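You operate a simulated robot arm through the tools that you are given. There is no shell and no other tool.

You are at the controls of a simulated robot arm. One attempt, no reset.

Task
Warm the loaf tin: light the oven at 180 and turn it off once READY lights.
Fine: SPARK on to light it, off again once it burns. The door stays shut.

It is judged by the outcome, as a careful person would: the job done as asked, and still so three seconds after it is handed in. It fails if anything else is knocked over, pushed out of place, dropped, spilled or broken.

Robot
A 7-joint arm with a two-finger parallel gripper, fixed in place. Base frame: the origin is on the floor under the middle of its stand, x ahead of it, y to its left, z up. Units: mm, degrees, N and s.
It reaches about 1479 mm from its shoulder. Its first joint turns from -166.0 to 166.0 degrees. Payload 4.4 kg.
The tool frame sits at the grasp point between the pads (the TCP): z along the fingers, y along the line on which they close. The tips reach 23 mm beyond it. Largest opening 94 mm; finger width 38, thickness 10; the body of the gripper, 54 by 96 mm, starts 39 mm behind the TCP.
Orientation is told as [roll, pitch, yaw] about the base's x, y, z axes, in that order, counted from this pose: with the fingers straight down and closing along the base's y, the tool's x points along the base's -x, its y along +y and its z along -z.

Tools
- The arm moves only by the tool apply_moves. Its argument "series" is a list of rows, each an object (a shift or turn left out is 0, a gripper value left out holds the last) with "dp": the shift along the tool's x, y, z in mm, a list of three; "rotation": the turn, a rotation vector about the tool's x, y, z in degrees, a list of three; "grip": the gripper command, from -1 (shut) to 1 (fully open), values between in proportion. In form: [{"dp": [dx, dy, dz], "rotation": [rx, ry, rz], "grip": grip}, ...]. A call has 1 to 20 rows; each row is the pose to reach, as a shift and turn from the pose commanded when the call began, along the tool's axes at that moment. Rows are played at 5 a second. More than 50 mm and 8.6 degrees between two rows, or a gripper value outside its range, and nothing of the call is played. A pose out of reach is approached as far as the arm can. The call stops where the force on the tool passes 90 N (or 10 N more than at its start, if that is more) or the arm is blocked; 0.2 s more then pass. The fingers move at their own pace (about 72 mm/s each) and stop on an object; they squeeze with about 33 N. The grip force told is the motor's: it shows also when the fingers shut on nothing. Time passes only in rows, and 0.2 s behind the last, so rows that repeat a pose let the fingers close. The reply holds the time, the measured pose of the TCP, the force on the tool along the base axes, the opening and the grip force, in the units named above and with some noise, with the torque about the TCP (base axes, N m) and any sound that the robot's microphone picked up, and new pictures: "pictures" is both (left out), scene, wrist or none.
- Cameras (640 x 400 px; columns grow to the right, rows downward): "scene" is fixed at [220.7, 501.1, 1262.6]; the picture's right is [-0.58, -0.81, 0.00], its down [-0.49, 0.35, -0.80] and it looks along [0.65, -0.47, -0.60] (base axes); focal length 338 px, centre (320, 200). "wrist" rides on the gripper at [86, 16, -75] in the tool frame; the picture's right is [-0.18, 0.98, 0.00], its down [-0.58, -0.11, -0.81] and it looks along [-0.79, -0.15, 0.59] (tool axes); focal length 243 px, centre (320, 200). There is no depth. A picture from a camera that has moved, and an enlarged one, comes with that camera's place and axes in the base frame and with its lens.
- enlarge(camera, box): a new picture of the part [left, top, right, bottom] of that camera's present view, enlarged. The clock stands still meanwhile.
- finish_job(): hands the job in; it is judged then, once.

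Places have to be worked out from the pictures, the camera data and where the tool is seen. Open the gripper and draw the arm clear of the work before you hand the job in, unless the task says otherwise.

The tools are called after ">>>" as a command line: name --argument value ..., lists and objects as JSON in quotes. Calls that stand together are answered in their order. apply_moves: Moves the arm, as the interface text tells. Its arguments: {"type":"object","properties":{"series":{"type":"array","items":{"type":"object","properties":{"dp":{"type":"array","items":{"type":"number"}},"rotation":{"type":"array","items":{"type":"number"}},"grip":{"type":"number"}}}},"pictures":{"type":"string","enum":["both","scene","wrist","none"]}},"required":["series"]} The other tools are called the same way: enlarge (camera, box) takes an enlarged picture of a part of a camera's view; finish_job () hands the job in.

At the start:

```text
clock: 0.0
tool_pos: [684.5, 266.7, 945.9]
ee_rot: [0.1, 0.0, 0.1]
wrist_force: [0.7, 0.1, -0.2]
moment: [0.03, -0.03, -0.03]
width: 94.1
finger_force: 0.2
```

scene: 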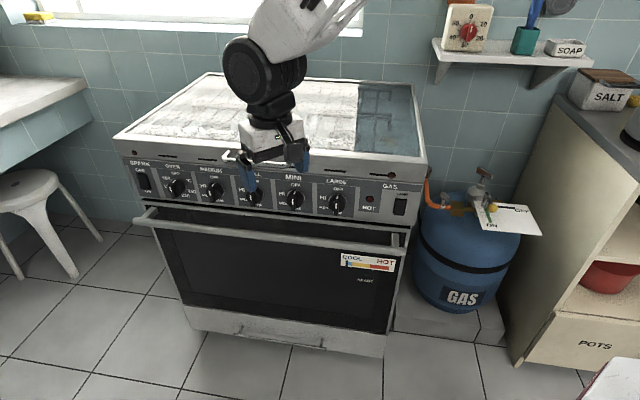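
wrist: 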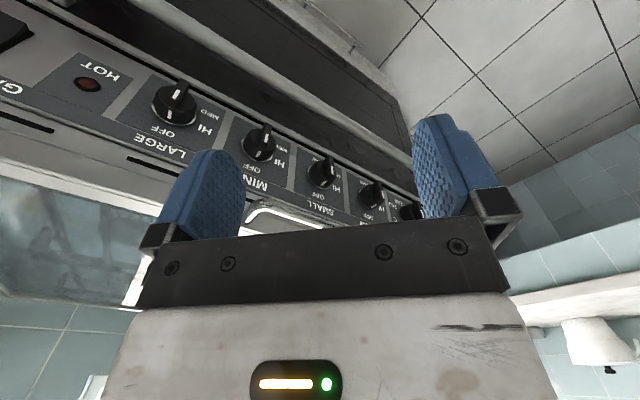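

I'll look closely at the panel and the gas cylinder before moving anything.

>>> enlarge --camera "scene" --box '[110, 140, 270, 240]'

>>> enlarge --camera "scene" --box '[260, 150, 420, 250]'

>>> enlarge --camera "scene" --box '[400, 140, 560, 240]'

>>> enlarge --camera "scene" --box '[300, 230, 460, 330]'

>>> enlarge --camera "wrist" --box '[0, 0, 440, 275]'

```text
4.00 times, centred on (190, 190) of scene
camera zoom: at [220.7, 501.1, 1262.6], right [-0.58, -0.81, 0.0], down [-0.49, 0.35, -0.8], along [0.65, -0.47, -0.6], focal length 1352 px, centre (840, 240)
```

zoom: 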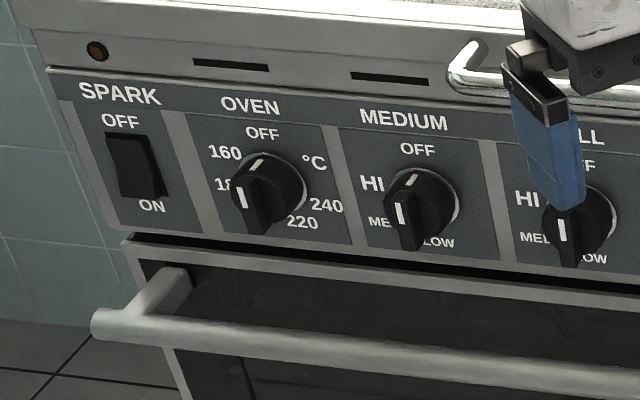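

```text
4.00 times, centred on (340, 200) of scene
camera zoom: at [220.7, 501.1, 1262.6], right [-0.58, -0.81, 0.0], down [-0.49, 0.35, -0.8], along [0.65, -0.47, -0.6], focal length 1352 px, centre (240, 200)
```

zoom: 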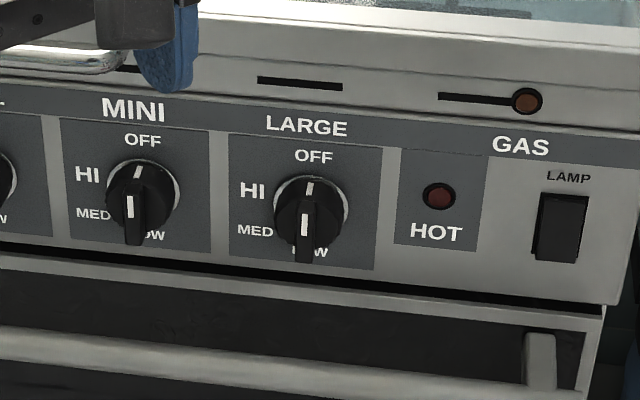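

```text
4.00 times, centred on (480, 190) of scene
camera zoom: at [220.7, 501.1, 1262.6], right [-0.58, -0.81, 0.0], down [-0.49, 0.35, -0.8], along [0.65, -0.47, -0.6], focal length 1352 px, centre (-320, 240)
```

zoom: 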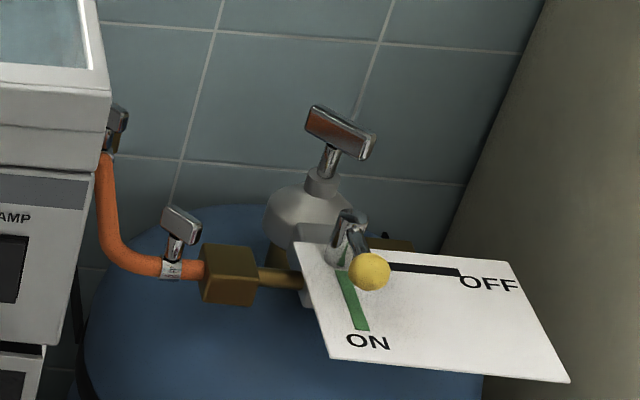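

```text
4.00 times, centred on (380, 280) of scene
camera zoom: at [220.7, 501.1, 1262.6], right [-0.58, -0.81, 0.0], down [-0.49, 0.35, -0.8], along [0.65, -0.47, -0.6], focal length 1352 px, centre (80, -120)
```

zoom: 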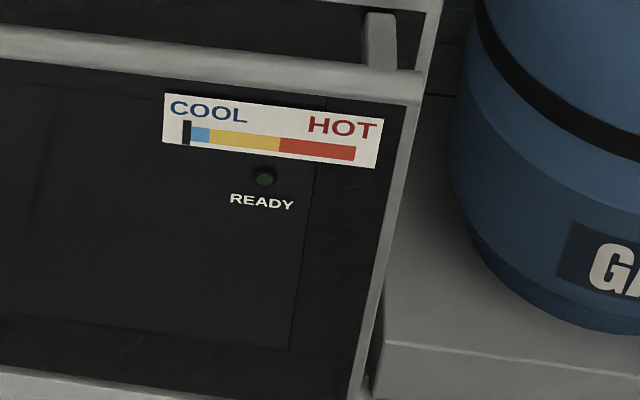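

```text
1.45 times, centred on (220, 138) of wrist
camera zoom: at [597.4, 281.8, 1020.3], right [0.18, 0.98, 0.0], down [0.58, -0.11, 0.81], along [0.79, -0.15, -0.59], focal length 353 px, centre (466, 291)
```

zoom: 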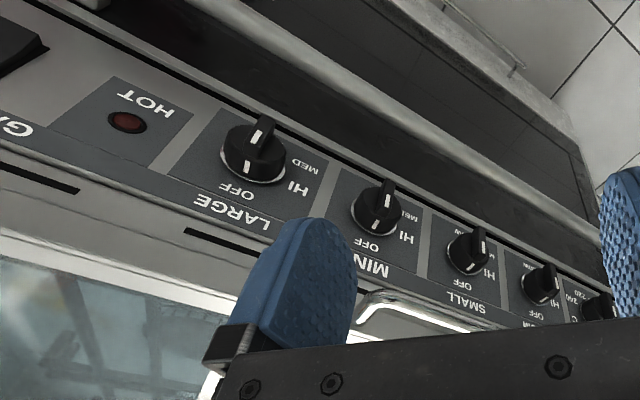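

The stove stands turned about 45° to the base. I need to see the gas lever, the heat gauge and the rocker more closely.

>>> enlarge --camera "scene" --box '[440, 155, 552, 225]'

>>> enlarge --camera "scene" --box '[125, 155, 221, 215]'

>>> enlarge --camera "scene" --box '[120, 60, 440, 260]'

>>> enlarge --camera "scene" --box '[430, 0, 640, 130]'

```text
5.71 times, centred on (496, 190) of scene
camera zoom: at [220.7, 501.1, 1262.6], right [-0.58, -0.81, 0.0], down [-0.49, 0.35, -0.8], along [0.65, -0.47, -0.6], focal length 1932 px, centre (-686, 257)
```

zoom: 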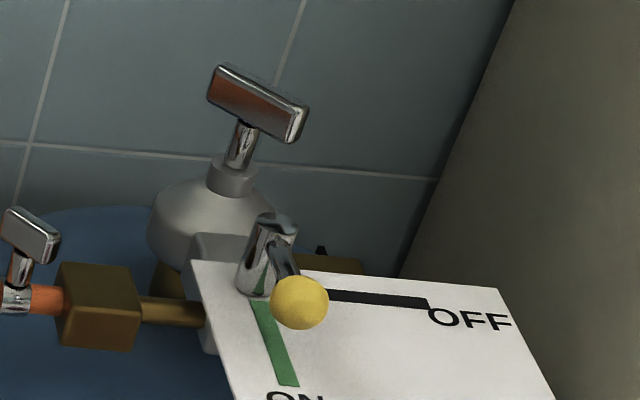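

```text
6.67 times, centred on (173, 185) of scene
camera zoom: at [220.7, 501.1, 1262.6], right [-0.58, -0.81, 0.0], down [-0.49, 0.35, -0.8], along [0.65, -0.47, -0.6], focal length 2254 px, centre (1300, 300)
```

zoom: 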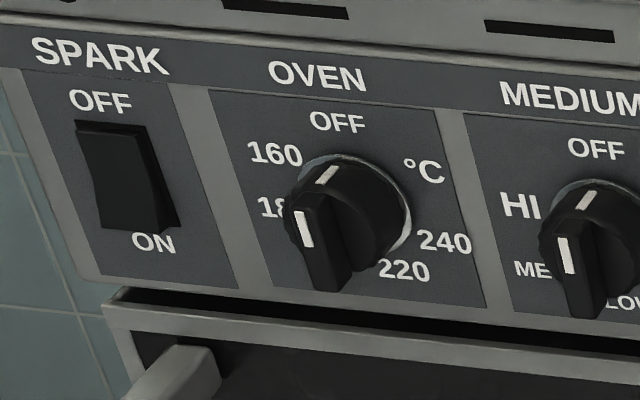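

```text
2.00 times, centred on (280, 160) of scene
camera zoom: at [220.7, 501.1, 1262.6], right [-0.58, -0.81, 0.0], down [-0.49, 0.35, -0.8], along [0.65, -0.47, -0.6], focal length 676 px, centre (400, 280)
```

zoom: 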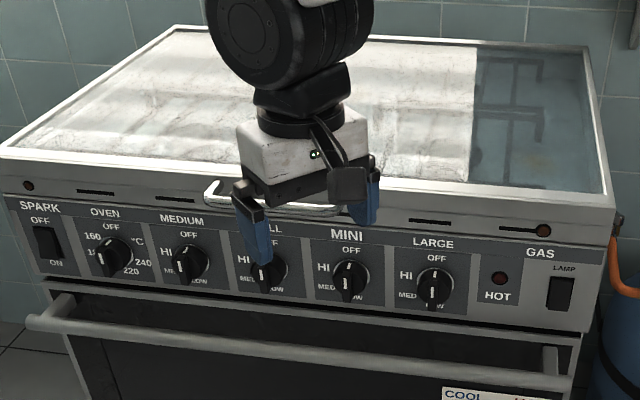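

```text
3.05 times, centred on (535, 65) of scene
camera zoom: at [220.7, 501.1, 1262.6], right [-0.58, -0.81, 0.0], down [-0.49, 0.35, -0.8], along [0.65, -0.47, -0.6], focal length 1030 px, centre (-335, 611)
```

zoom: 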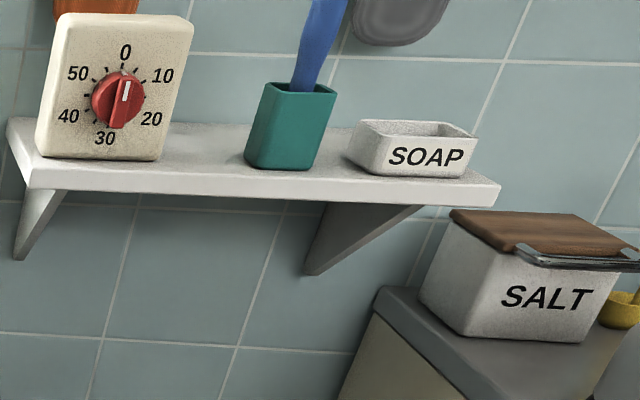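

The gas lever lies over the green ON bar, so the gas is already open. All the knobs are at OFF and the oven scale runs counter-clockwise. I'll back away to the front-left of the stove in free space, turning the tool so the wrist camera ends up above the gripper when it faces the panel.

>>> apply_moves --series '[{"dp": [-1, 17, -3], "rotation": [0, 0, -8]}, {"dp": [-2, 34, -6], "rotation": [0, 0, -16]}, {"dp": [-3, 51, -9], "rotation": [0, 0, -24]}, {"dp": [-4, 68, -12], "rotation": [0, 0, -32]}, {"dp": [-5, 85, -15], "rotation": [0, 0, -40]}, {"dp": [-6, 102, -18], "rotation": [0, 0, -48]}, {"dp": [-7, 119, -21], "rotation": [0, 0, -56]}, {"dp": [-8, 136, -24], "rotation": [0, 0, -64]}, {"dp": [-9, 153, -27], "rotation": [0, 0, -72]}, {"dp": [-10, 170, -30], "rotation": [0, 0, -80]}, {"dp": [-11, 187, -33], "rotation": [0, 0, -88]}, {"dp": [-12, 204, -36], "rotation": [0, 0, -96]}, {"dp": [-13, 221, -39], "rotation": [0, 0, -104]}, {"dp": [-14, 238, -42], "rotation": [0, 0, -112]}, {"dp": [-15, 255, -45], "rotation": [0, 0, -120]}, {"dp": [-16, 272, -50], "rotation": [0, 0, -128]}, {"dp": [-16, 293, -54], "rotation": [0, 0, -136]}]'

```text
clock: 3.6
tool_pos: [699.1, 559.7, 1000.5]
ee_rot: [0.0, 0.0, 136.1]
wrist_force: [-0.3, -0.1, 0.2]
moment: [-0.02, 0.01, 0.0]
width: 93.9
finger_force: 0.1
camera wrist: at [751.0, 486.7, 1075.0], right [-0.81, -0.58, 0.0], down [-0.34, 0.48, 0.81], along [-0.47, 0.66, -0.59], focal length 243 px, centre (320, 200)
```

scene: 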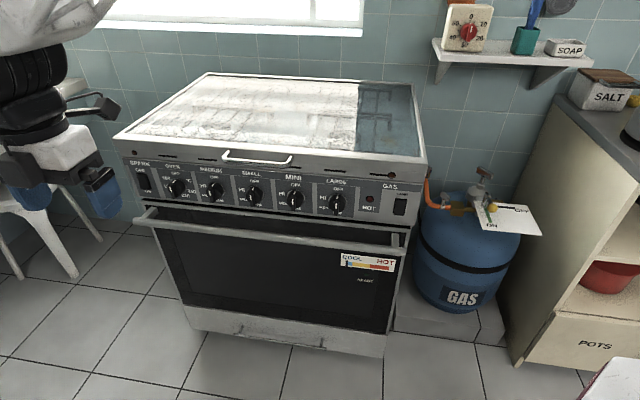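
wrist: 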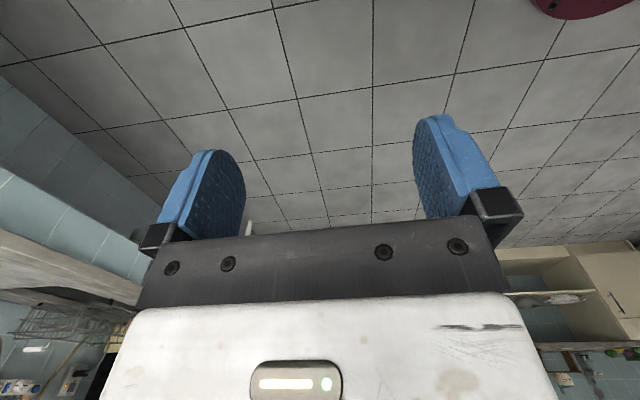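

The yaw went through cleanly. Next I pitch the tool forward so the fingers point horizontally at the panel.

>>> apply_moves --series '[{"dp": [0, 0, 10], "rotation": [0, 8.2, 0]}, {"dp": [0, 0, 20], "rotation": [0, 16.4, 0]}, {"dp": [0, 0, 30], "rotation": [0, 24.6, 0]}, {"dp": [0, 0, 40], "rotation": [0, 32.8, 0]}, {"dp": [0, 0, 50], "rotation": [0, 41, 0]}, {"dp": [0, 0, 60], "rotation": [0, 49.2, 0]}, {"dp": [0, 0, 70], "rotation": [0, 57.4, 0]}, {"dp": [0, 0, 80], "rotation": [0, 65.6, 0]}, {"dp": [0, 0, 90], "rotation": [0, 73.8, 0]}, {"dp": [0, 0, 100], "rotation": [0, 82, 0]}, {"dp": [0, 0, 120], "rotation": [0, 90, 0]}]'

```text
clock: 6.0
tool_pos: [698.8, 560.1, 879.6]
ee_rot: [-141.4, 90.0, -5.3]
wrist_force: [-0.5, 0.7, 0.4]
moment: [0.0, 0.05, -0.01]
width: 93.9
finger_force: 0.2
camera wrist: at [634.3, 599.8, 965.8], right [-0.68, -0.71, -0.19], down [-0.5, 0.64, -0.58], along [0.53, -0.3, -0.79], focal length 243 px, centre (320, 200)
```

scene: 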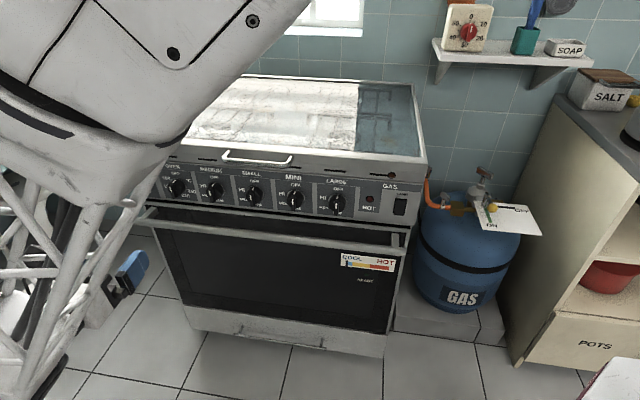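
wrist: 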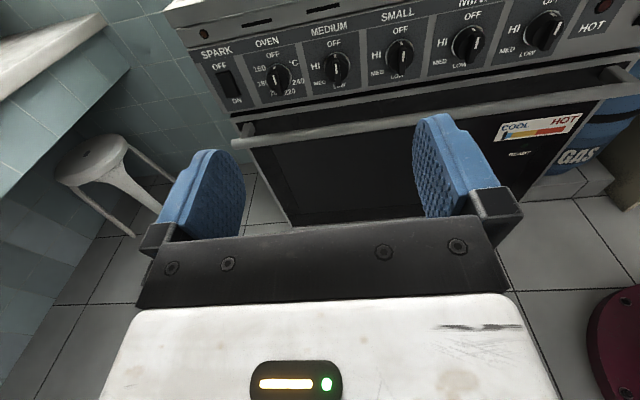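

The wrist camera now shows the whole panel clearly. I'll enlarge it to read the oven dial and rocker and to measure positions.

>>> enlarge --camera "wrist" --box '[190, 30, 350, 130]'

>>> enlarge --camera "wrist" --box '[360, 0, 640, 175]'

>>> enlarge --camera "wrist" --box '[160, 0, 400, 150]'

```text
4.00 times, centred on (270, 80) of wrist
camera zoom: at [634.3, 599.8, 965.8], right [-0.68, -0.71, -0.19], down [-0.5, 0.64, -0.58], along [0.53, -0.3, -0.79], focal length 970 px, centre (520, 680)
```

zoom: 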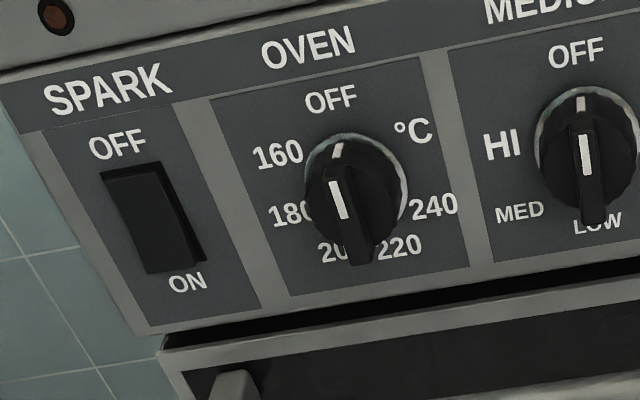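

```text
2.29 times, centred on (500, 88) of wrist
camera zoom: at [634.3, 599.8, 965.8], right [-0.68, -0.71, -0.19], down [-0.5, 0.64, -0.58], along [0.53, -0.3, -0.79], focal length 555 px, centre (-91, 457)
```

zoom: 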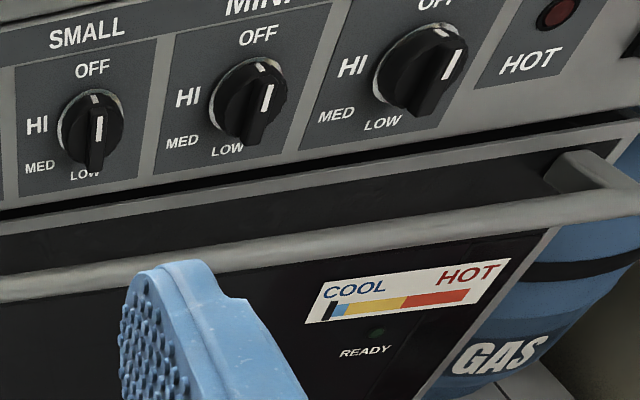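

```text
2.67 times, centred on (280, 75) of wrist
camera zoom: at [634.3, 599.8, 965.8], right [-0.68, -0.71, -0.19], down [-0.5, 0.64, -0.58], along [0.53, -0.3, -0.79], focal length 647 px, centre (427, 533)
```

zoom: 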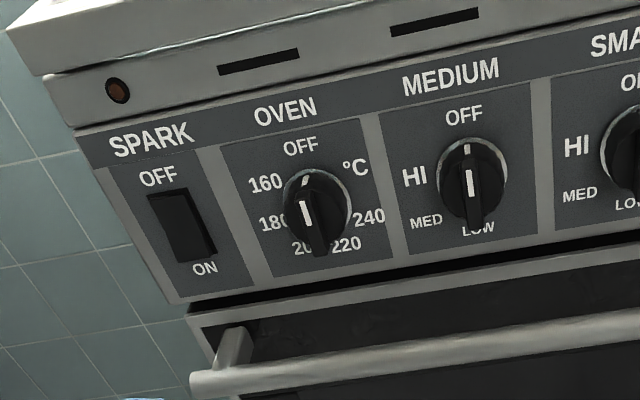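

The panel is vertical and faces 45°. I place the oven knob axis at about (1028, 375, 766), the SPARK rocker centre at about (1097, 444, 766), and the door handle bar near z 684, 67 mm out from the panel. The 180 mark is about 105° counter-clockwise from OFF. I'll move to 200 mm in front of the rocker and shut the fingers.

>>> apply_moves --series '[{"dp": [-12, -22, 18], "rotation": [-0.1, 0, 0], "grip": -1}, {"dp": [-25, -44, 37], "rotation": [-0.2, 0, 0], "grip": -1}, {"dp": [-38, -66, 56], "rotation": [-0.4, 0, 0], "grip": -1}, {"dp": [-51, -88, 75], "rotation": [-0.5, 0, 0], "grip": -1}, {"dp": [-64, -110, 94], "rotation": [-0.6, 0, 0], "grip": -1}, {"dp": [-77, -132, 113], "rotation": [-0.8, 0, 0], "grip": -1}, {"dp": [-90, -154, 132], "rotation": [-0.9, 0, 0], "grip": -1}, {"dp": [-103, -176, 150], "rotation": [-1.0, 0, 0], "grip": -1}, {"dp": [-113.6, -196.9, 167.2], "rotation": [-1.1, 0, 0], "grip": -1}]'

```text
clock: 8.0
tool_pos: [958.2, 585.7, 767.6]
ee_rot: [-92.9, 89.9, 42.0]
wrist_force: [0.5, -0.5, 0.8]
moment: [-0.02, 0.01, -0.02]
width: 0.0
finger_force: 32.7
camera wrist: at [893.9, 625.6, 854.1], right [-0.7, -0.69, -0.19], down [-0.49, 0.65, -0.58], along [0.52, -0.31, -0.79], focal length 243 px, centre (320, 200)
```

scene: 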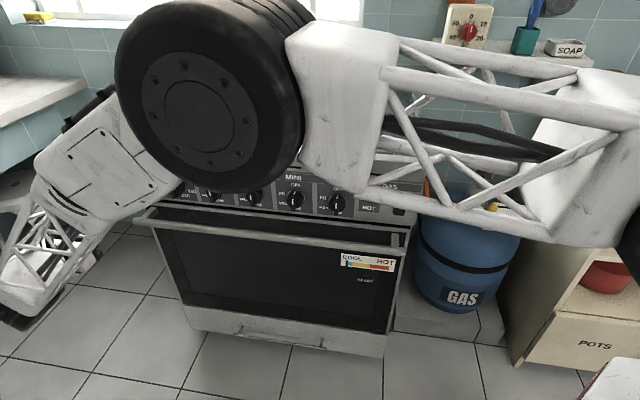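
wrist: 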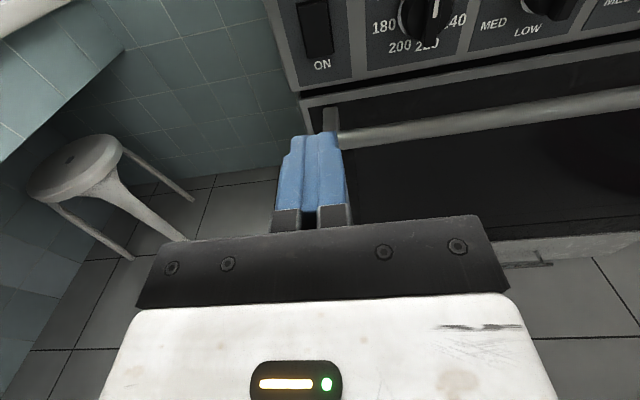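

TCP is about 198 mm in front of the panel at the rocker. I'll enlarge the wrist view to refine the rocker and dial positions.

>>> enlarge --camera "wrist" --box '[256, 0, 416, 100]'

>>> enlarge --camera "wrist" --box '[360, 0, 520, 100]'

>>> enlarge --camera "wrist" --box '[250, 90, 410, 190]'

```text
4.00 times, centred on (336, 50) of wrist
camera zoom: at [893.9, 625.6, 854.1], right [-0.7, -0.69, -0.19], down [-0.49, 0.65, -0.58], along [0.52, -0.31, -0.79], focal length 970 px, centre (256, 800)
```

zoom: 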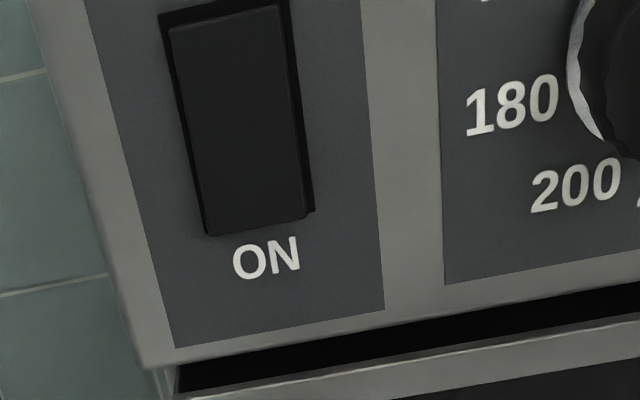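

```text
4.00 times, centred on (440, 50) of wrist
camera zoom: at [893.9, 625.6, 854.1], right [-0.7, -0.69, -0.19], down [-0.49, 0.65, -0.58], along [0.52, -0.31, -0.79], focal length 970 px, centre (-160, 800)
```

zoom: 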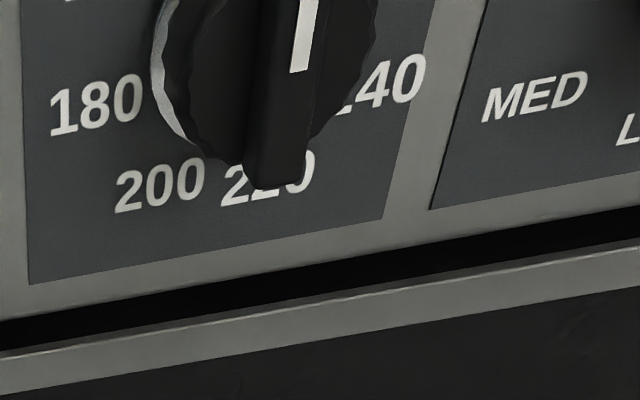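

```text
4.00 times, centred on (330, 140) of wrist
camera zoom: at [893.9, 625.6, 854.1], right [-0.7, -0.69, -0.19], down [-0.49, 0.65, -0.58], along [0.52, -0.31, -0.79], focal length 970 px, centre (280, 440)
```

zoom: 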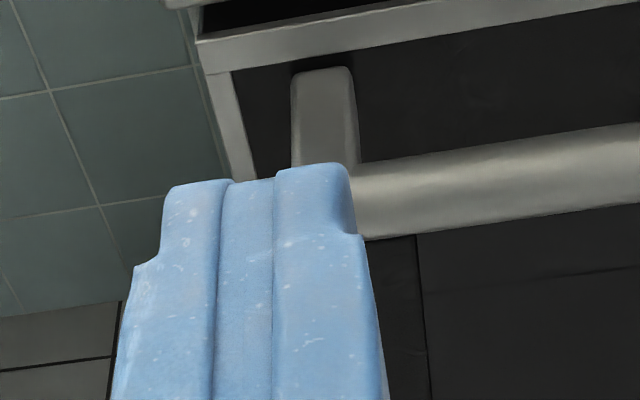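

The rocker appears about 5 mm to the left of the tool axis. I'll raise the tool 80 mm so the whole rocker and oven dial come into view and I can triangulate the depth better.

>>> apply_moves --series '[{"dp": [20, -1, 0]}, {"dp": [40, -2, 0]}, {"dp": [60, -3, 0]}, {"dp": [80, -5, 0]}, {"dp": [80, -5, 0]}]' --pictures "wrist"

>>> enlarge --camera "wrist" --box '[240, 0, 400, 100]'

>>> enlarge --camera "wrist" --box '[350, 0, 510, 100]'

```text
clock: 9.2
tool_pos: [960.6, 588.3, 845.5]
ee_rot: [-76.1, 90.0, 58.7]
wrist_force: [1.0, 0.7, -0.8]
moment: [0.01, 0.0, -0.01]
width: 0.0
finger_force: 33.6
camera wrist: at [896.3, 629.0, 932.9], right [-0.7, -0.69, -0.18], down [-0.49, 0.65, -0.58], along [0.52, -0.31, -0.79], focal length 243 px, centre (320, 200)
```

wrist: 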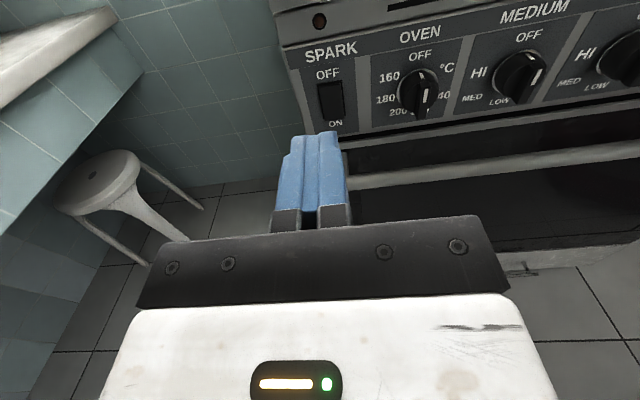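

```text
4.00 times, centred on (320, 50) of wrist
camera zoom: at [896.3, 629.0, 932.9], right [-0.7, -0.69, -0.18], down [-0.49, 0.65, -0.58], along [0.52, -0.31, -0.79], focal length 970 px, centre (320, 800)
```

zoom: 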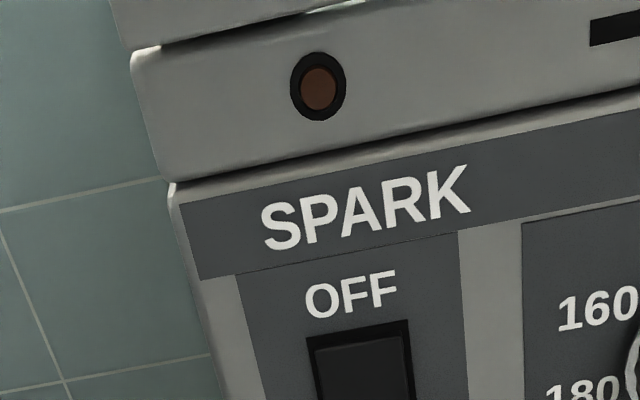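

```text
4.00 times, centred on (430, 50) of wrist
camera zoom: at [896.3, 629.0, 932.9], right [-0.7, -0.69, -0.18], down [-0.49, 0.65, -0.58], along [0.52, -0.31, -0.79], focal length 970 px, centre (-120, 800)
```

zoom: 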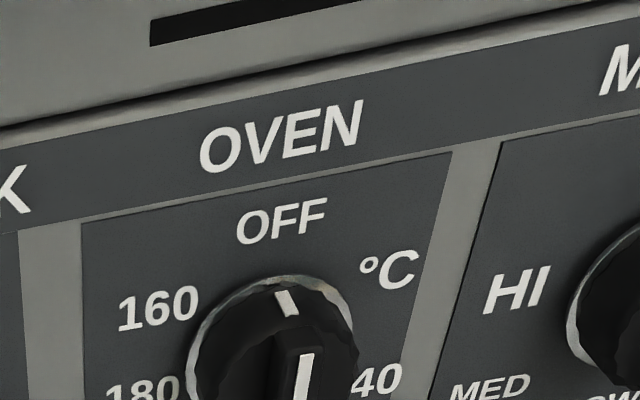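

>>> enlarge --camera "wrist" --box '[280, 50, 440, 150]'

>>> enlarge --camera "wrist" --box '[360, 40, 480, 115]'

```text
4.00 times, centred on (360, 100) of wrist
camera zoom: at [896.3, 629.0, 932.9], right [-0.7, -0.69, -0.18], down [-0.49, 0.65, -0.58], along [0.52, -0.31, -0.79], focal length 970 px, centre (160, 600)
```

zoom: 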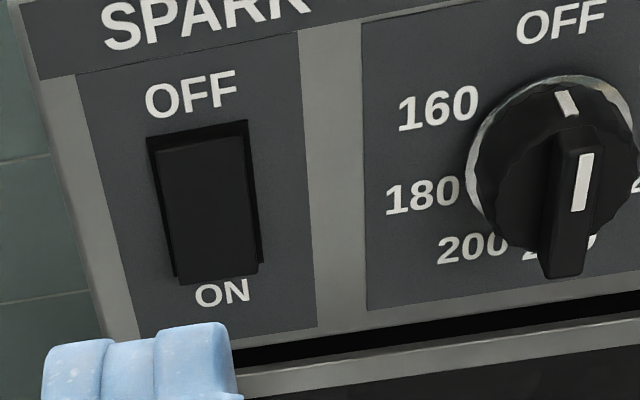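

```text
5.33 times, centred on (420, 78) of wrist
camera zoom: at [896.3, 629.0, 932.9], right [-0.7, -0.69, -0.18], down [-0.49, 0.65, -0.58], along [0.52, -0.31, -0.79], focal length 1294 px, centre (-213, 853)
```

zoom: 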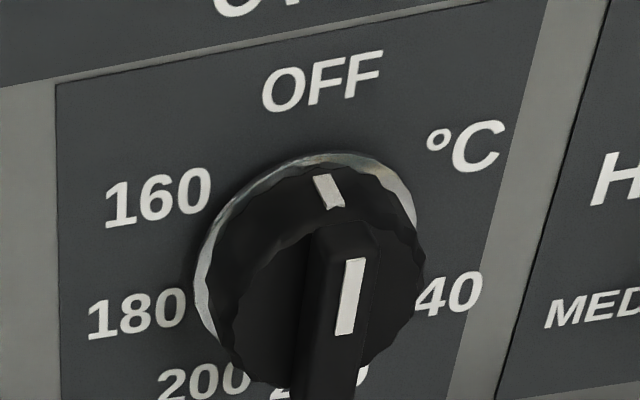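

Triangulating from the wrist views puts the panel about 10 mm deeper than I first estimated. The rocker centre is near height 761, about 1096 mm along the panel, and the knob centre is about 995 mm along it at the same height. I'll turn the tool 90° counter-clockwise to make the closed fingertips a narrow horizontal prod, which also tests the roll range.

>>> apply_moves --series '[{"dp": [-5, 0, 0], "rotation": [0, 0, -8.2]}, {"dp": [-10, 0, 0], "rotation": [0, 0, -16.4]}, {"dp": [-15, 0, 0], "rotation": [0, 0, -24.6]}, {"dp": [-20, 0, 0], "rotation": [0, 0, -32.8]}, {"dp": [-25, 0, 0], "rotation": [0, 0, -41]}, {"dp": [-30, 0, 0], "rotation": [0, 0, -49.2]}, {"dp": [-35, 0, 0], "rotation": [0, 0, -57.4]}, {"dp": [-40, 0, 0], "rotation": [0, 0, -65.6]}, {"dp": [-45, 0, 0], "rotation": [0, 0, -73.8]}, {"dp": [-50, 0, 0], "rotation": [0, 0, -82]}, {"dp": [-55, 0, 0], "rotation": [0, 0, -90]}, {"dp": [-55, 0, 0], "rotation": [0, 0, -90]}]'

```text
clock: 11.8
tool_pos: [961.0, 587.7, 790.3]
ee_rot: [90.0, -0.1, -135.1]
wrist_force: [0.6, -0.7, -0.6]
moment: [0.01, 0.0, 0.0]
width: 0.0
finger_force: 32.8
camera wrist: at [969.2, 701.3, 807.6], right [-0.13, -0.13, 0.98], down [-0.98, 0.16, -0.11], along [-0.14, -0.98, -0.15], focal length 243 px, centre (320, 200)
```

scene: 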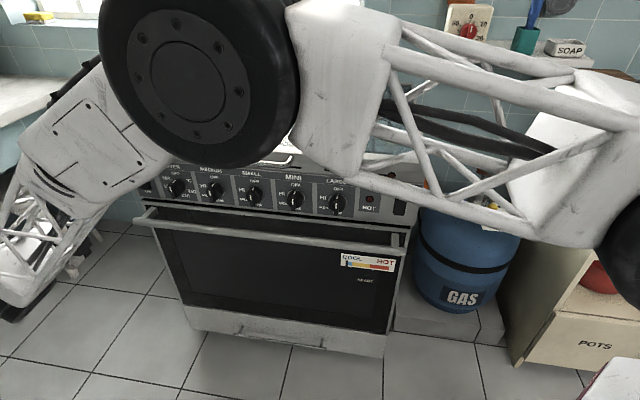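
wrist: 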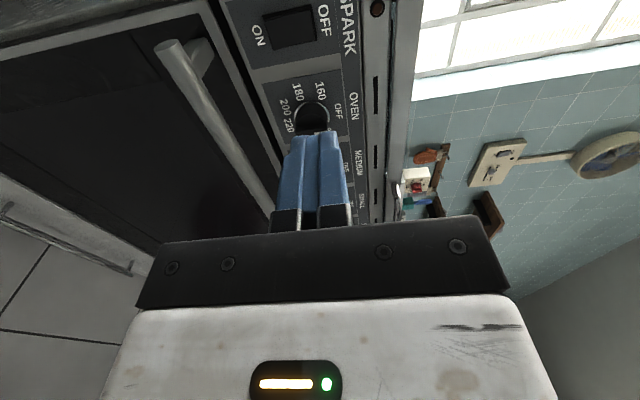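

>>> enlarge --camera "wrist" --box '[220, 0, 380, 100]'

>>> enlarge --camera "wrist" --box '[250, 60, 410, 160]'

```text
4.00 times, centred on (300, 50) of wrist
camera zoom: at [969.2, 701.3, 807.6], right [-0.13, -0.13, 0.98], down [-0.98, 0.16, -0.11], along [-0.14, -0.98, -0.15], focal length 970 px, centre (400, 800)
```

zoom: 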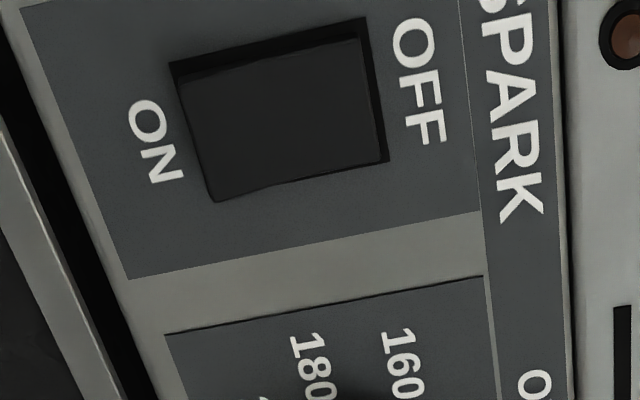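

```text
4.00 times, centred on (330, 110) of wrist
camera zoom: at [969.2, 701.3, 807.6], right [-0.13, -0.13, 0.98], down [-0.98, 0.16, -0.11], along [-0.14, -0.98, -0.15], focal length 970 px, centre (280, 560)
```

zoom: 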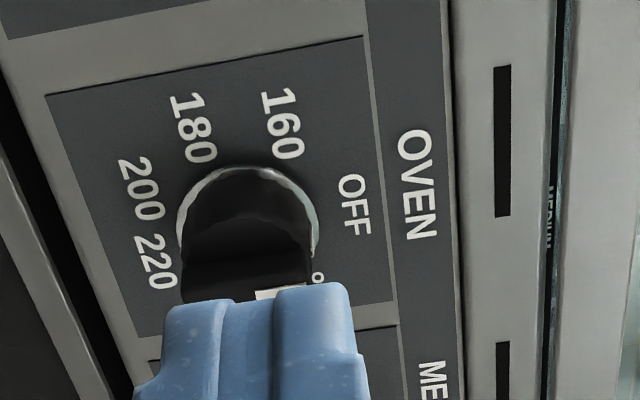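

The roll range is fine, but with the fingers camera-up there's more clearance above the door handle. So I'll turn back while moving to about 40 mm in front of the ON half of the rocker.

>>> apply_moves --series '[{"dp": [0, -4, 5], "rotation": [0, 0, 8.2]}, {"dp": [0, -8, 10], "rotation": [0, 0, 16.4]}, {"dp": [0, -12, 20], "rotation": [0, 0, 24.6]}, {"dp": [0, -16, 35], "rotation": [0, 0, 32.8]}, {"dp": [0, -20, 50], "rotation": [0, 0, 41]}, {"dp": [0, -24, 65], "rotation": [0, 0, 49.2]}, {"dp": [0, -28, 80], "rotation": [0, 0, 57.4]}, {"dp": [0, -32, 95], "rotation": [0, 0, 65.6]}, {"dp": [0, -36, 110], "rotation": [0, 0, 73.8]}, {"dp": [0.5, -40, 125], "rotation": [0, 0, 82]}, {"dp": [0.5, -42.3, 140], "rotation": [0, 0, 90]}, {"dp": [0.5, -42.3, 140], "rotation": [0, 0, 90]}]'

>>> enlarge --camera "wrist" --box '[240, 60, 400, 160]'

```text
clock: 14.4
tool_pos: [1059.1, 489.0, 748.7]
ee_rot: [-90.2, 90.0, 44.8]
wrist_force: [-0.1, 0.0, 0.3]
moment: [-0.03, -0.02, 0.0]
width: 0.0
finger_force: 32.8
camera wrist: at [994.9, 529.5, 835.0], right [-0.7, -0.69, -0.19], down [-0.49, 0.65, -0.58], along [0.52, -0.31, -0.79], focal length 243 px, centre (320, 200)
```

scene: 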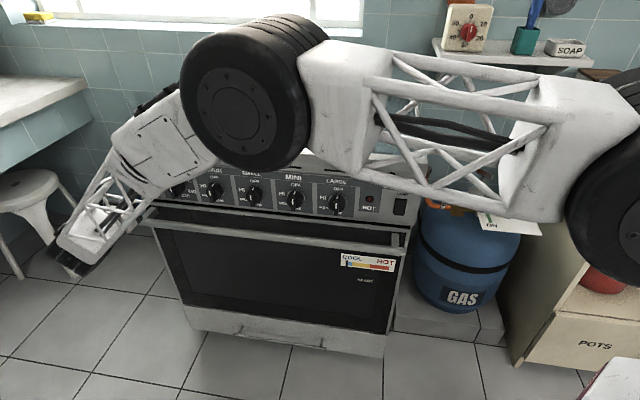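
wrist: 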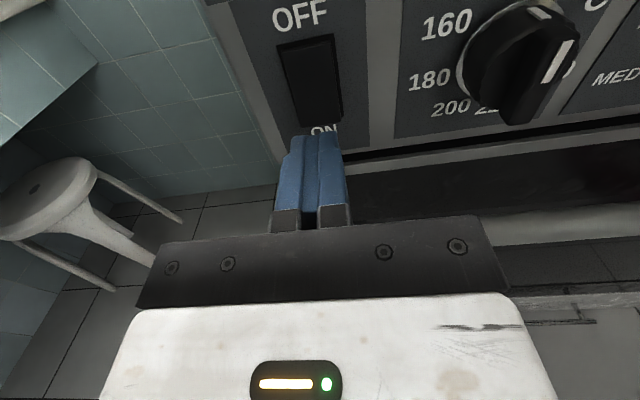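

```text
4.00 times, centred on (320, 110) of wrist
camera zoom: at [994.9, 529.5, 835.0], right [-0.7, -0.69, -0.19], down [-0.49, 0.65, -0.58], along [0.52, -0.31, -0.79], focal length 970 px, centre (320, 560)
```

zoom: 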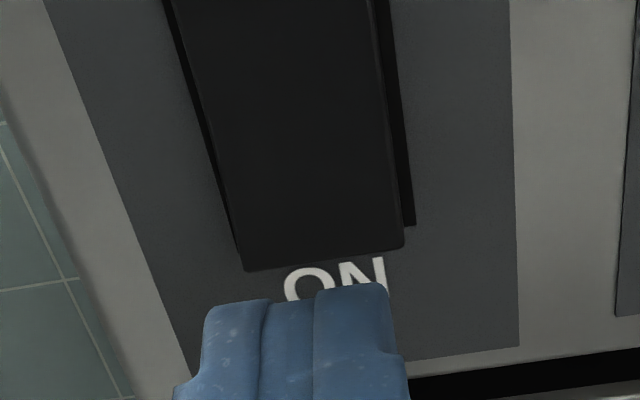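

The tool axis meets the lower (ON) half of the rocker, about 10 mm above its bottom edge, and the tips are roughly 40 mm short of the panel. I'll advance most of that gap, then creep.

>>> apply_moves --series '[{"dp": [0, 0, 12]}, {"dp": [0, 0, 20]}, {"dp": [0, 0, 26]}, {"dp": [0, 0, 28]}]' --pictures "wrist"

>>> enlarge --camera "wrist" --box '[240, 60, 400, 160]'

```text
clock: 15.4
tool_pos: [1079.8, 469.3, 748.7]
ee_rot: [-70.2, 90.0, 64.8]
wrist_force: [-0.3, -0.7, 0.7]
moment: [0.03, -0.05, 0.02]
width: 0.0
finger_force: 32.8
camera wrist: at [1015.4, 510.2, 835.8], right [-0.7, -0.69, -0.18], down [-0.49, 0.65, -0.58], along [0.52, -0.31, -0.79], focal length 243 px, centre (320, 200)
```

wrist: 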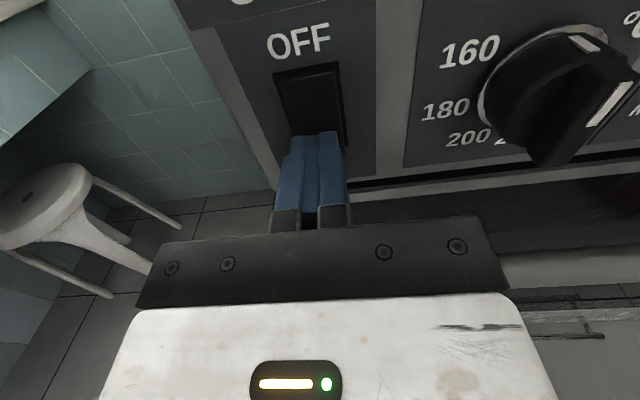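

```text
4.00 times, centred on (320, 110) of wrist
camera zoom: at [1015.4, 510.2, 835.8], right [-0.7, -0.69, -0.18], down [-0.49, 0.65, -0.58], along [0.52, -0.31, -0.79], focal length 970 px, centre (320, 560)
```

zoom: 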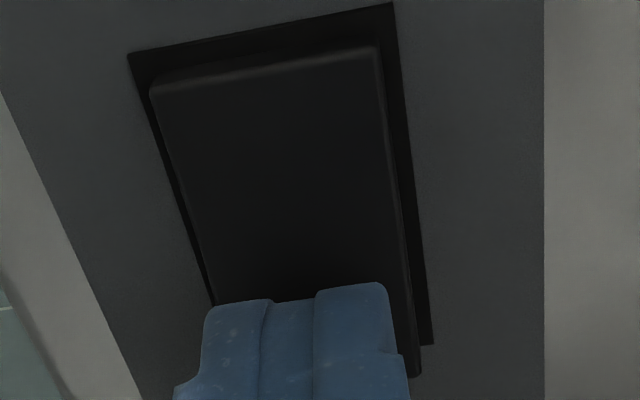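

Fingertips are just short of the rocker with no contact force yet. I'll creep forward in 2 mm steps.

>>> apply_moves --series '[{"dp": [0, 0, 2]}, {"dp": [0, 0, 4]}, {"dp": [0, 0, 5]}]' --pictures "none"

```text
clock: 16.2
tool_pos: [1082.8, 466.0, 747.1]
ee_rot: [-116.0, 89.9, 19.1]
wrist_force: [-1.0, 0.9, -1.2]
moment: [-0.03, 0.01, -0.01]
width: 0.0
finger_force: 33.1
```

>>> apply_moves --series '[{"dp": [0, 0, 1.5]}, {"dp": [0, 0, 3]}, {"dp": [0, 0, 4]}]' --pictures "none"

```text
clock: 17.0
tool_pos: [1082.5, 467.6, 748.9]
ee_rot: [141.5, 90.0, -83.4]
wrist_force: [-59.3, 26.4, 8.4]
moment: [-0.39, -1.07, -0.54]
width: 0.2
finger_force: 33.4
heard: click
```

A click was heard and the force rose, so the rocker should have tipped. I'll back off 30 mm and check it.

>>> apply_moves --series '[{"dp": [0, 0, -10]}, {"dp": [0, 0, -30]}]' --pictures "both"

>>> enlarge --camera "wrist" --box '[240, 20, 400, 120]'

```text
clock: 17.6
tool_pos: [1064.4, 483.6, 748.9]
ee_rot: [83.1, 90.0, -142.1]
wrist_force: [-0.1, 0.1, 0.1]
moment: [0.0, -0.01, 0.01]
width: 0.1
finger_force: 33.1
heard: click, click, click
camera wrist: at [999.8, 524.4, 836.0], right [-0.7, -0.69, -0.18], down [-0.49, 0.65, -0.58], along [0.52, -0.31, -0.79], focal length 243 px, centre (320, 200)
```

scene: 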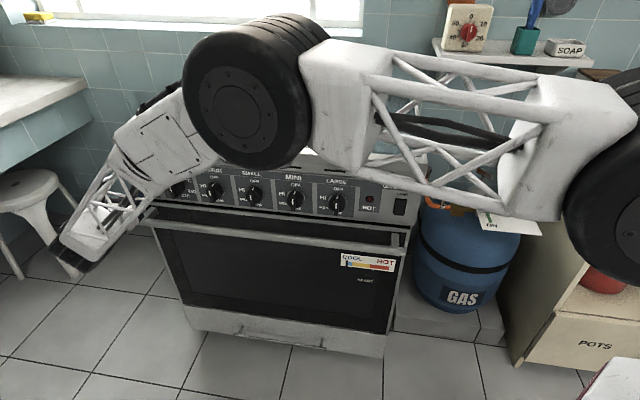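
wrist: 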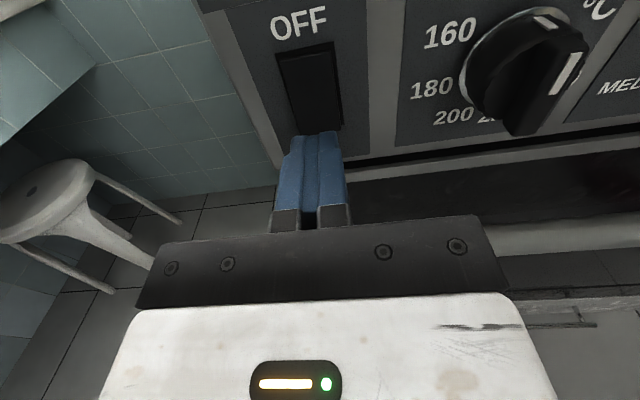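

```text
4.00 times, centred on (320, 70) of wrist
camera zoom: at [999.8, 524.4, 836.0], right [-0.7, -0.69, -0.18], down [-0.49, 0.65, -0.58], along [0.52, -0.31, -0.79], focal length 970 px, centre (320, 720)
```

zoom: 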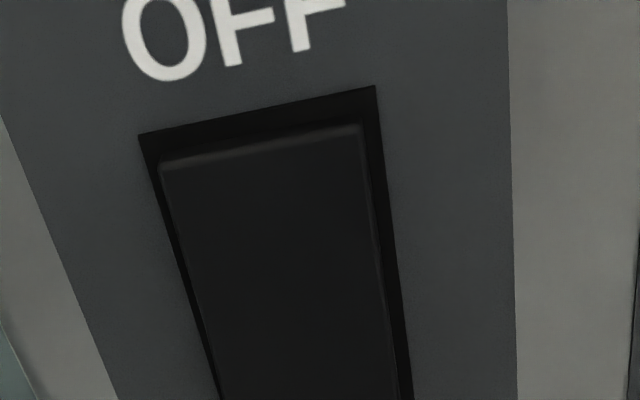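

The repeated clicks mean SPARK is ticking, so it's on. I'll open the fingers partway and line up in front of the oven knob, backed off enough to clear its bar.

>>> apply_moves --series '[{"dp": [3, 25, -25], "grip": 0.3}, {"dp": [6, 60, -28], "grip": 0.3}, {"dp": [10, 88, -28], "grip": 0.3}, {"dp": [12.5, 99.6, -28], "grip": 0.3}]' --pictures "wrist"

>>> enlarge --camera "wrist" --box '[220, 0, 420, 125]'

```text
clock: 18.6
tool_pos: [972.6, 434.3, 761.5]
ee_rot: [169.4, 90.0, -55.7]
wrist_force: [0.5, 0.3, 0.9]
moment: [0.0, -0.01, 0.01]
width: 61.1
finger_force: 0.0
camera wrist: at [908.7, 475.4, 849.1], right [-0.7, -0.69, -0.18], down [-0.49, 0.65, -0.58], along [0.52, -0.31, -0.79], focal length 243 px, centre (320, 200)
```

wrist: 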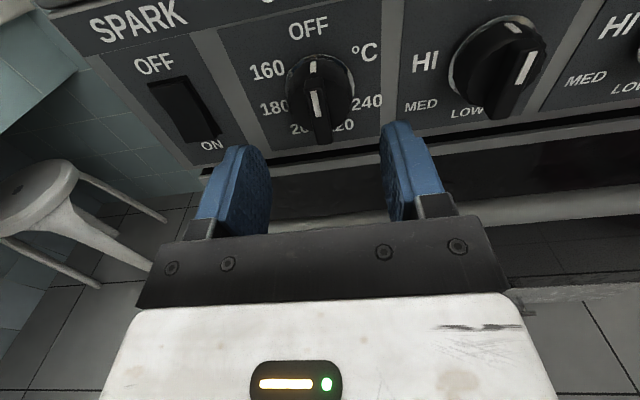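

```text
3.20 times, centred on (320, 62) of wrist
camera zoom: at [908.7, 475.4, 849.1], right [-0.7, -0.69, -0.18], down [-0.49, 0.65, -0.58], along [0.52, -0.31, -0.79], focal length 776 px, centre (320, 640)
```

zoom: 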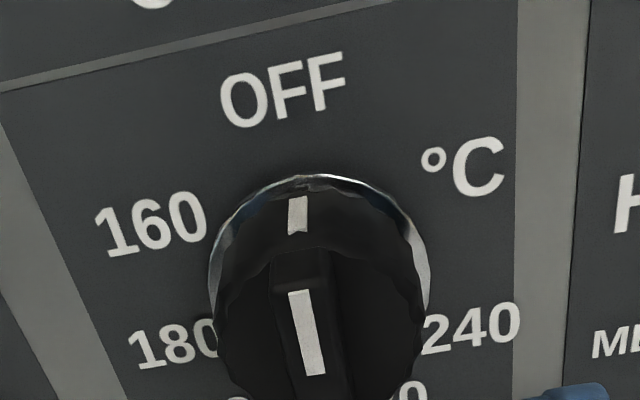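

No ticking was reported during this move, so I'll check the rocker's state before turning any gas on.

>>> enlarge --camera "wrist" --box '[90, 40, 250, 140]'

>>> enlarge --camera "wrist" --box '[136, 66, 232, 126]'

```text
4.00 times, centred on (170, 90) of wrist
camera zoom: at [908.7, 475.4, 849.1], right [-0.7, -0.69, -0.18], down [-0.49, 0.65, -0.58], along [0.52, -0.31, -0.79], focal length 970 px, centre (920, 640)
```

zoom: 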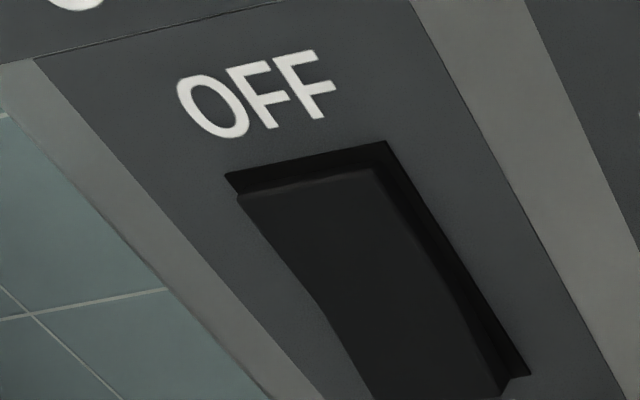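

```text
6.67 times, centred on (184, 96) of wrist
camera zoom: at [908.7, 475.4, 849.1], right [-0.7, -0.69, -0.18], down [-0.49, 0.65, -0.58], along [0.52, -0.31, -0.79], focal length 1618 px, centre (1227, 893)
```

zoom: 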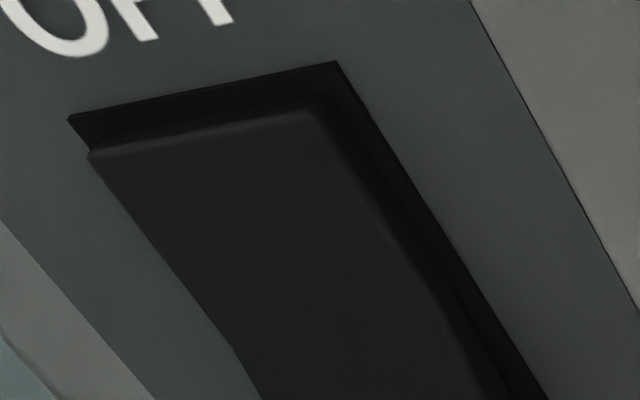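

The rocker's state isn't clear from this angle. I'll hold still for a second and listen.

>>> apply_moves --series '[{"dp": [0, 0, 0]}, {"dp": [0, 0, 0]}, {"dp": [0, 0, 0]}, {"dp": [0, 0, 0]}]' --pictures "none"

```text
clock: 19.6
tool_pos: [972.0, 432.8, 762.2]
ee_rot: [124.4, 89.9, -100.8]
wrist_force: [0.0, -0.3, 0.6]
moment: [0.01, 0.0, -0.02]
width: 60.9
finger_force: 0.0
```

Silence now. I can't tell whether the rocker stayed ON, so I'll go back to exactly the viewpoint I had before pressing and compare the two pictures. No gas is on.

>>> apply_moves --series '[{"dp": [15, -10, -40]}, {"dp": [40, -40, -70]}, {"dp": [65, -75, -100]}, {"dp": [84.8, -99.1, -119]}, {"dp": [84.8, -99.1, -119]}]' --pictures "both"

>>> enlarge --camera "wrist" --box '[280, 50, 440, 150]'

>>> enlarge --camera "wrist" --box '[240, 0, 400, 100]'

```text
refused: row 3 steps farther than a row can; nothing moved
```

```text
4.00 times, centred on (360, 100) of wrist
camera zoom: at [908.8, 475.6, 849.0], right [-0.7, -0.69, -0.18], down [-0.49, 0.65, -0.58], along [0.52, -0.31, -0.79], focal length 970 px, centre (160, 600)
```

zoom: 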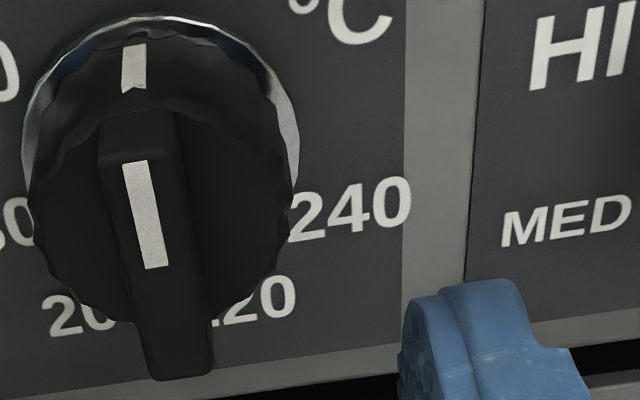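

```text
4.00 times, centred on (320, 50) of wrist
camera zoom: at [908.8, 475.6, 849.0], right [-0.7, -0.69, -0.18], down [-0.49, 0.65, -0.58], along [0.52, -0.31, -0.79], focal length 970 px, centre (320, 800)
```

zoom: 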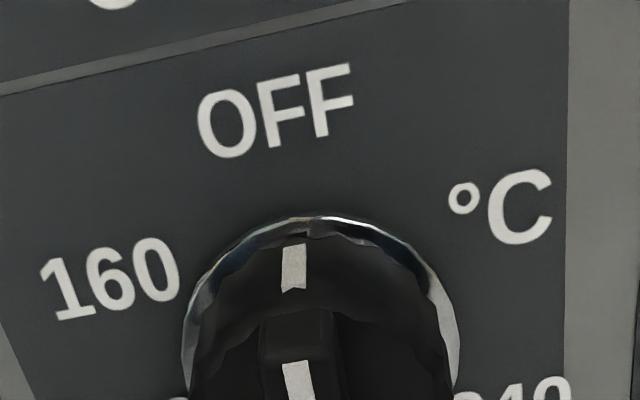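

One row stepped too far and the call was refused, so I'll use smaller steps to the same viewpoint.

>>> apply_moves --series '[{"dp": [10, -5, -35]}, {"dp": [30, -25, -65]}, {"dp": [48, -50, -90]}, {"dp": [66, -75, -108]}, {"dp": [84.8, -99.1, -119]}, {"dp": [84.8, -99.1, -119]}]' --pictures "both"

>>> enlarge --camera "wrist" --box '[280, 50, 440, 150]'

>>> enlarge --camera "wrist" --box '[240, 0, 400, 100]'

```text
clock: 21.0
tool_pos: [960.0, 587.7, 847.5]
ee_rot: [77.8, 90.0, -147.3]
wrist_force: [0.2, -0.1, -0.8]
moment: [-0.02, 0.01, 0.0]
width: 61.0
finger_force: 0.0
camera wrist: at [895.3, 628.6, 934.0], right [-0.7, -0.69, -0.18], down [-0.49, 0.65, -0.58], along [0.52, -0.31, -0.79], focal length 243 px, centre (320, 200)
```

scene: 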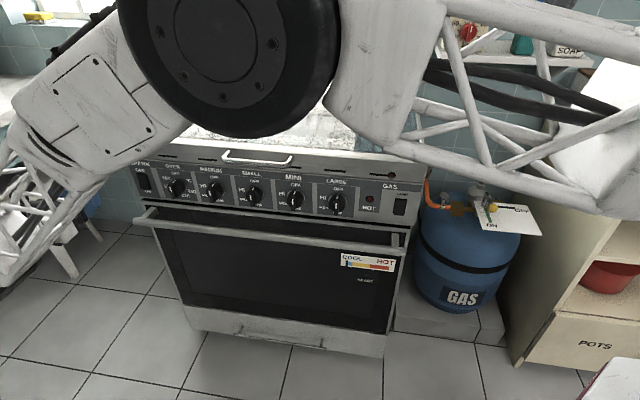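
wrist: 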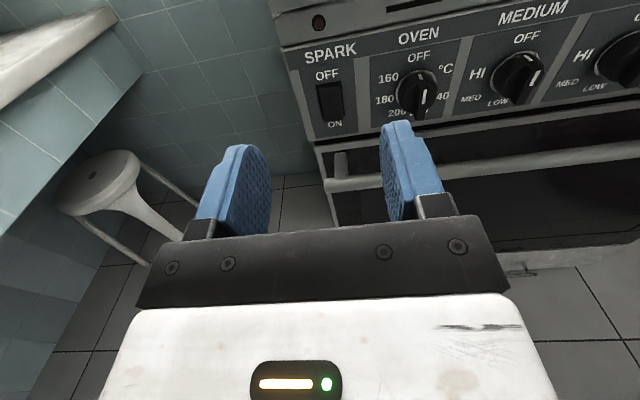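

```text
4.00 times, centred on (360, 100) of wrist
camera zoom: at [895.3, 628.6, 934.0], right [-0.7, -0.69, -0.18], down [-0.49, 0.65, -0.58], along [0.52, -0.31, -0.79], focal length 970 px, centre (160, 600)
```

zoom: 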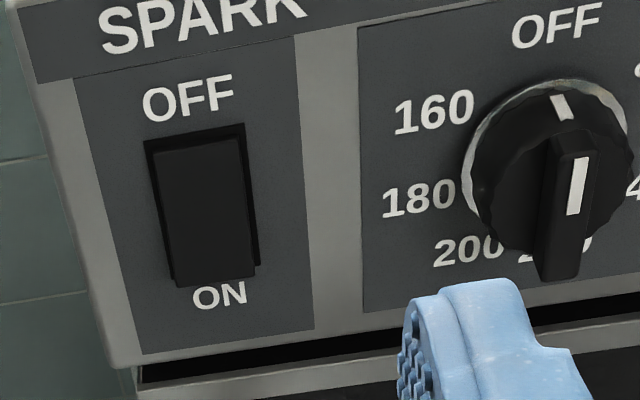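

```text
4.00 times, centred on (320, 50) of wrist
camera zoom: at [895.3, 628.6, 934.0], right [-0.7, -0.69, -0.18], down [-0.49, 0.65, -0.58], along [0.52, -0.31, -0.79], focal length 970 px, centre (320, 800)
```

zoom: 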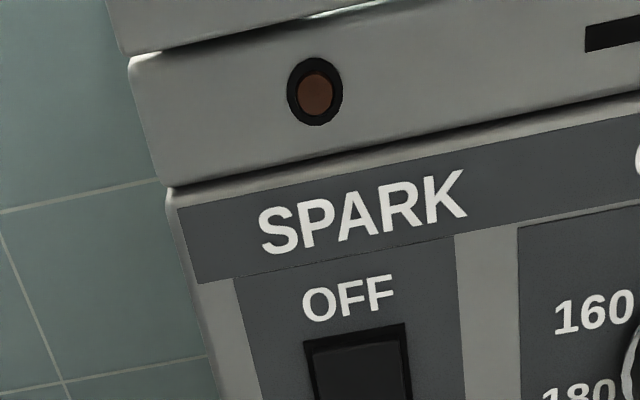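

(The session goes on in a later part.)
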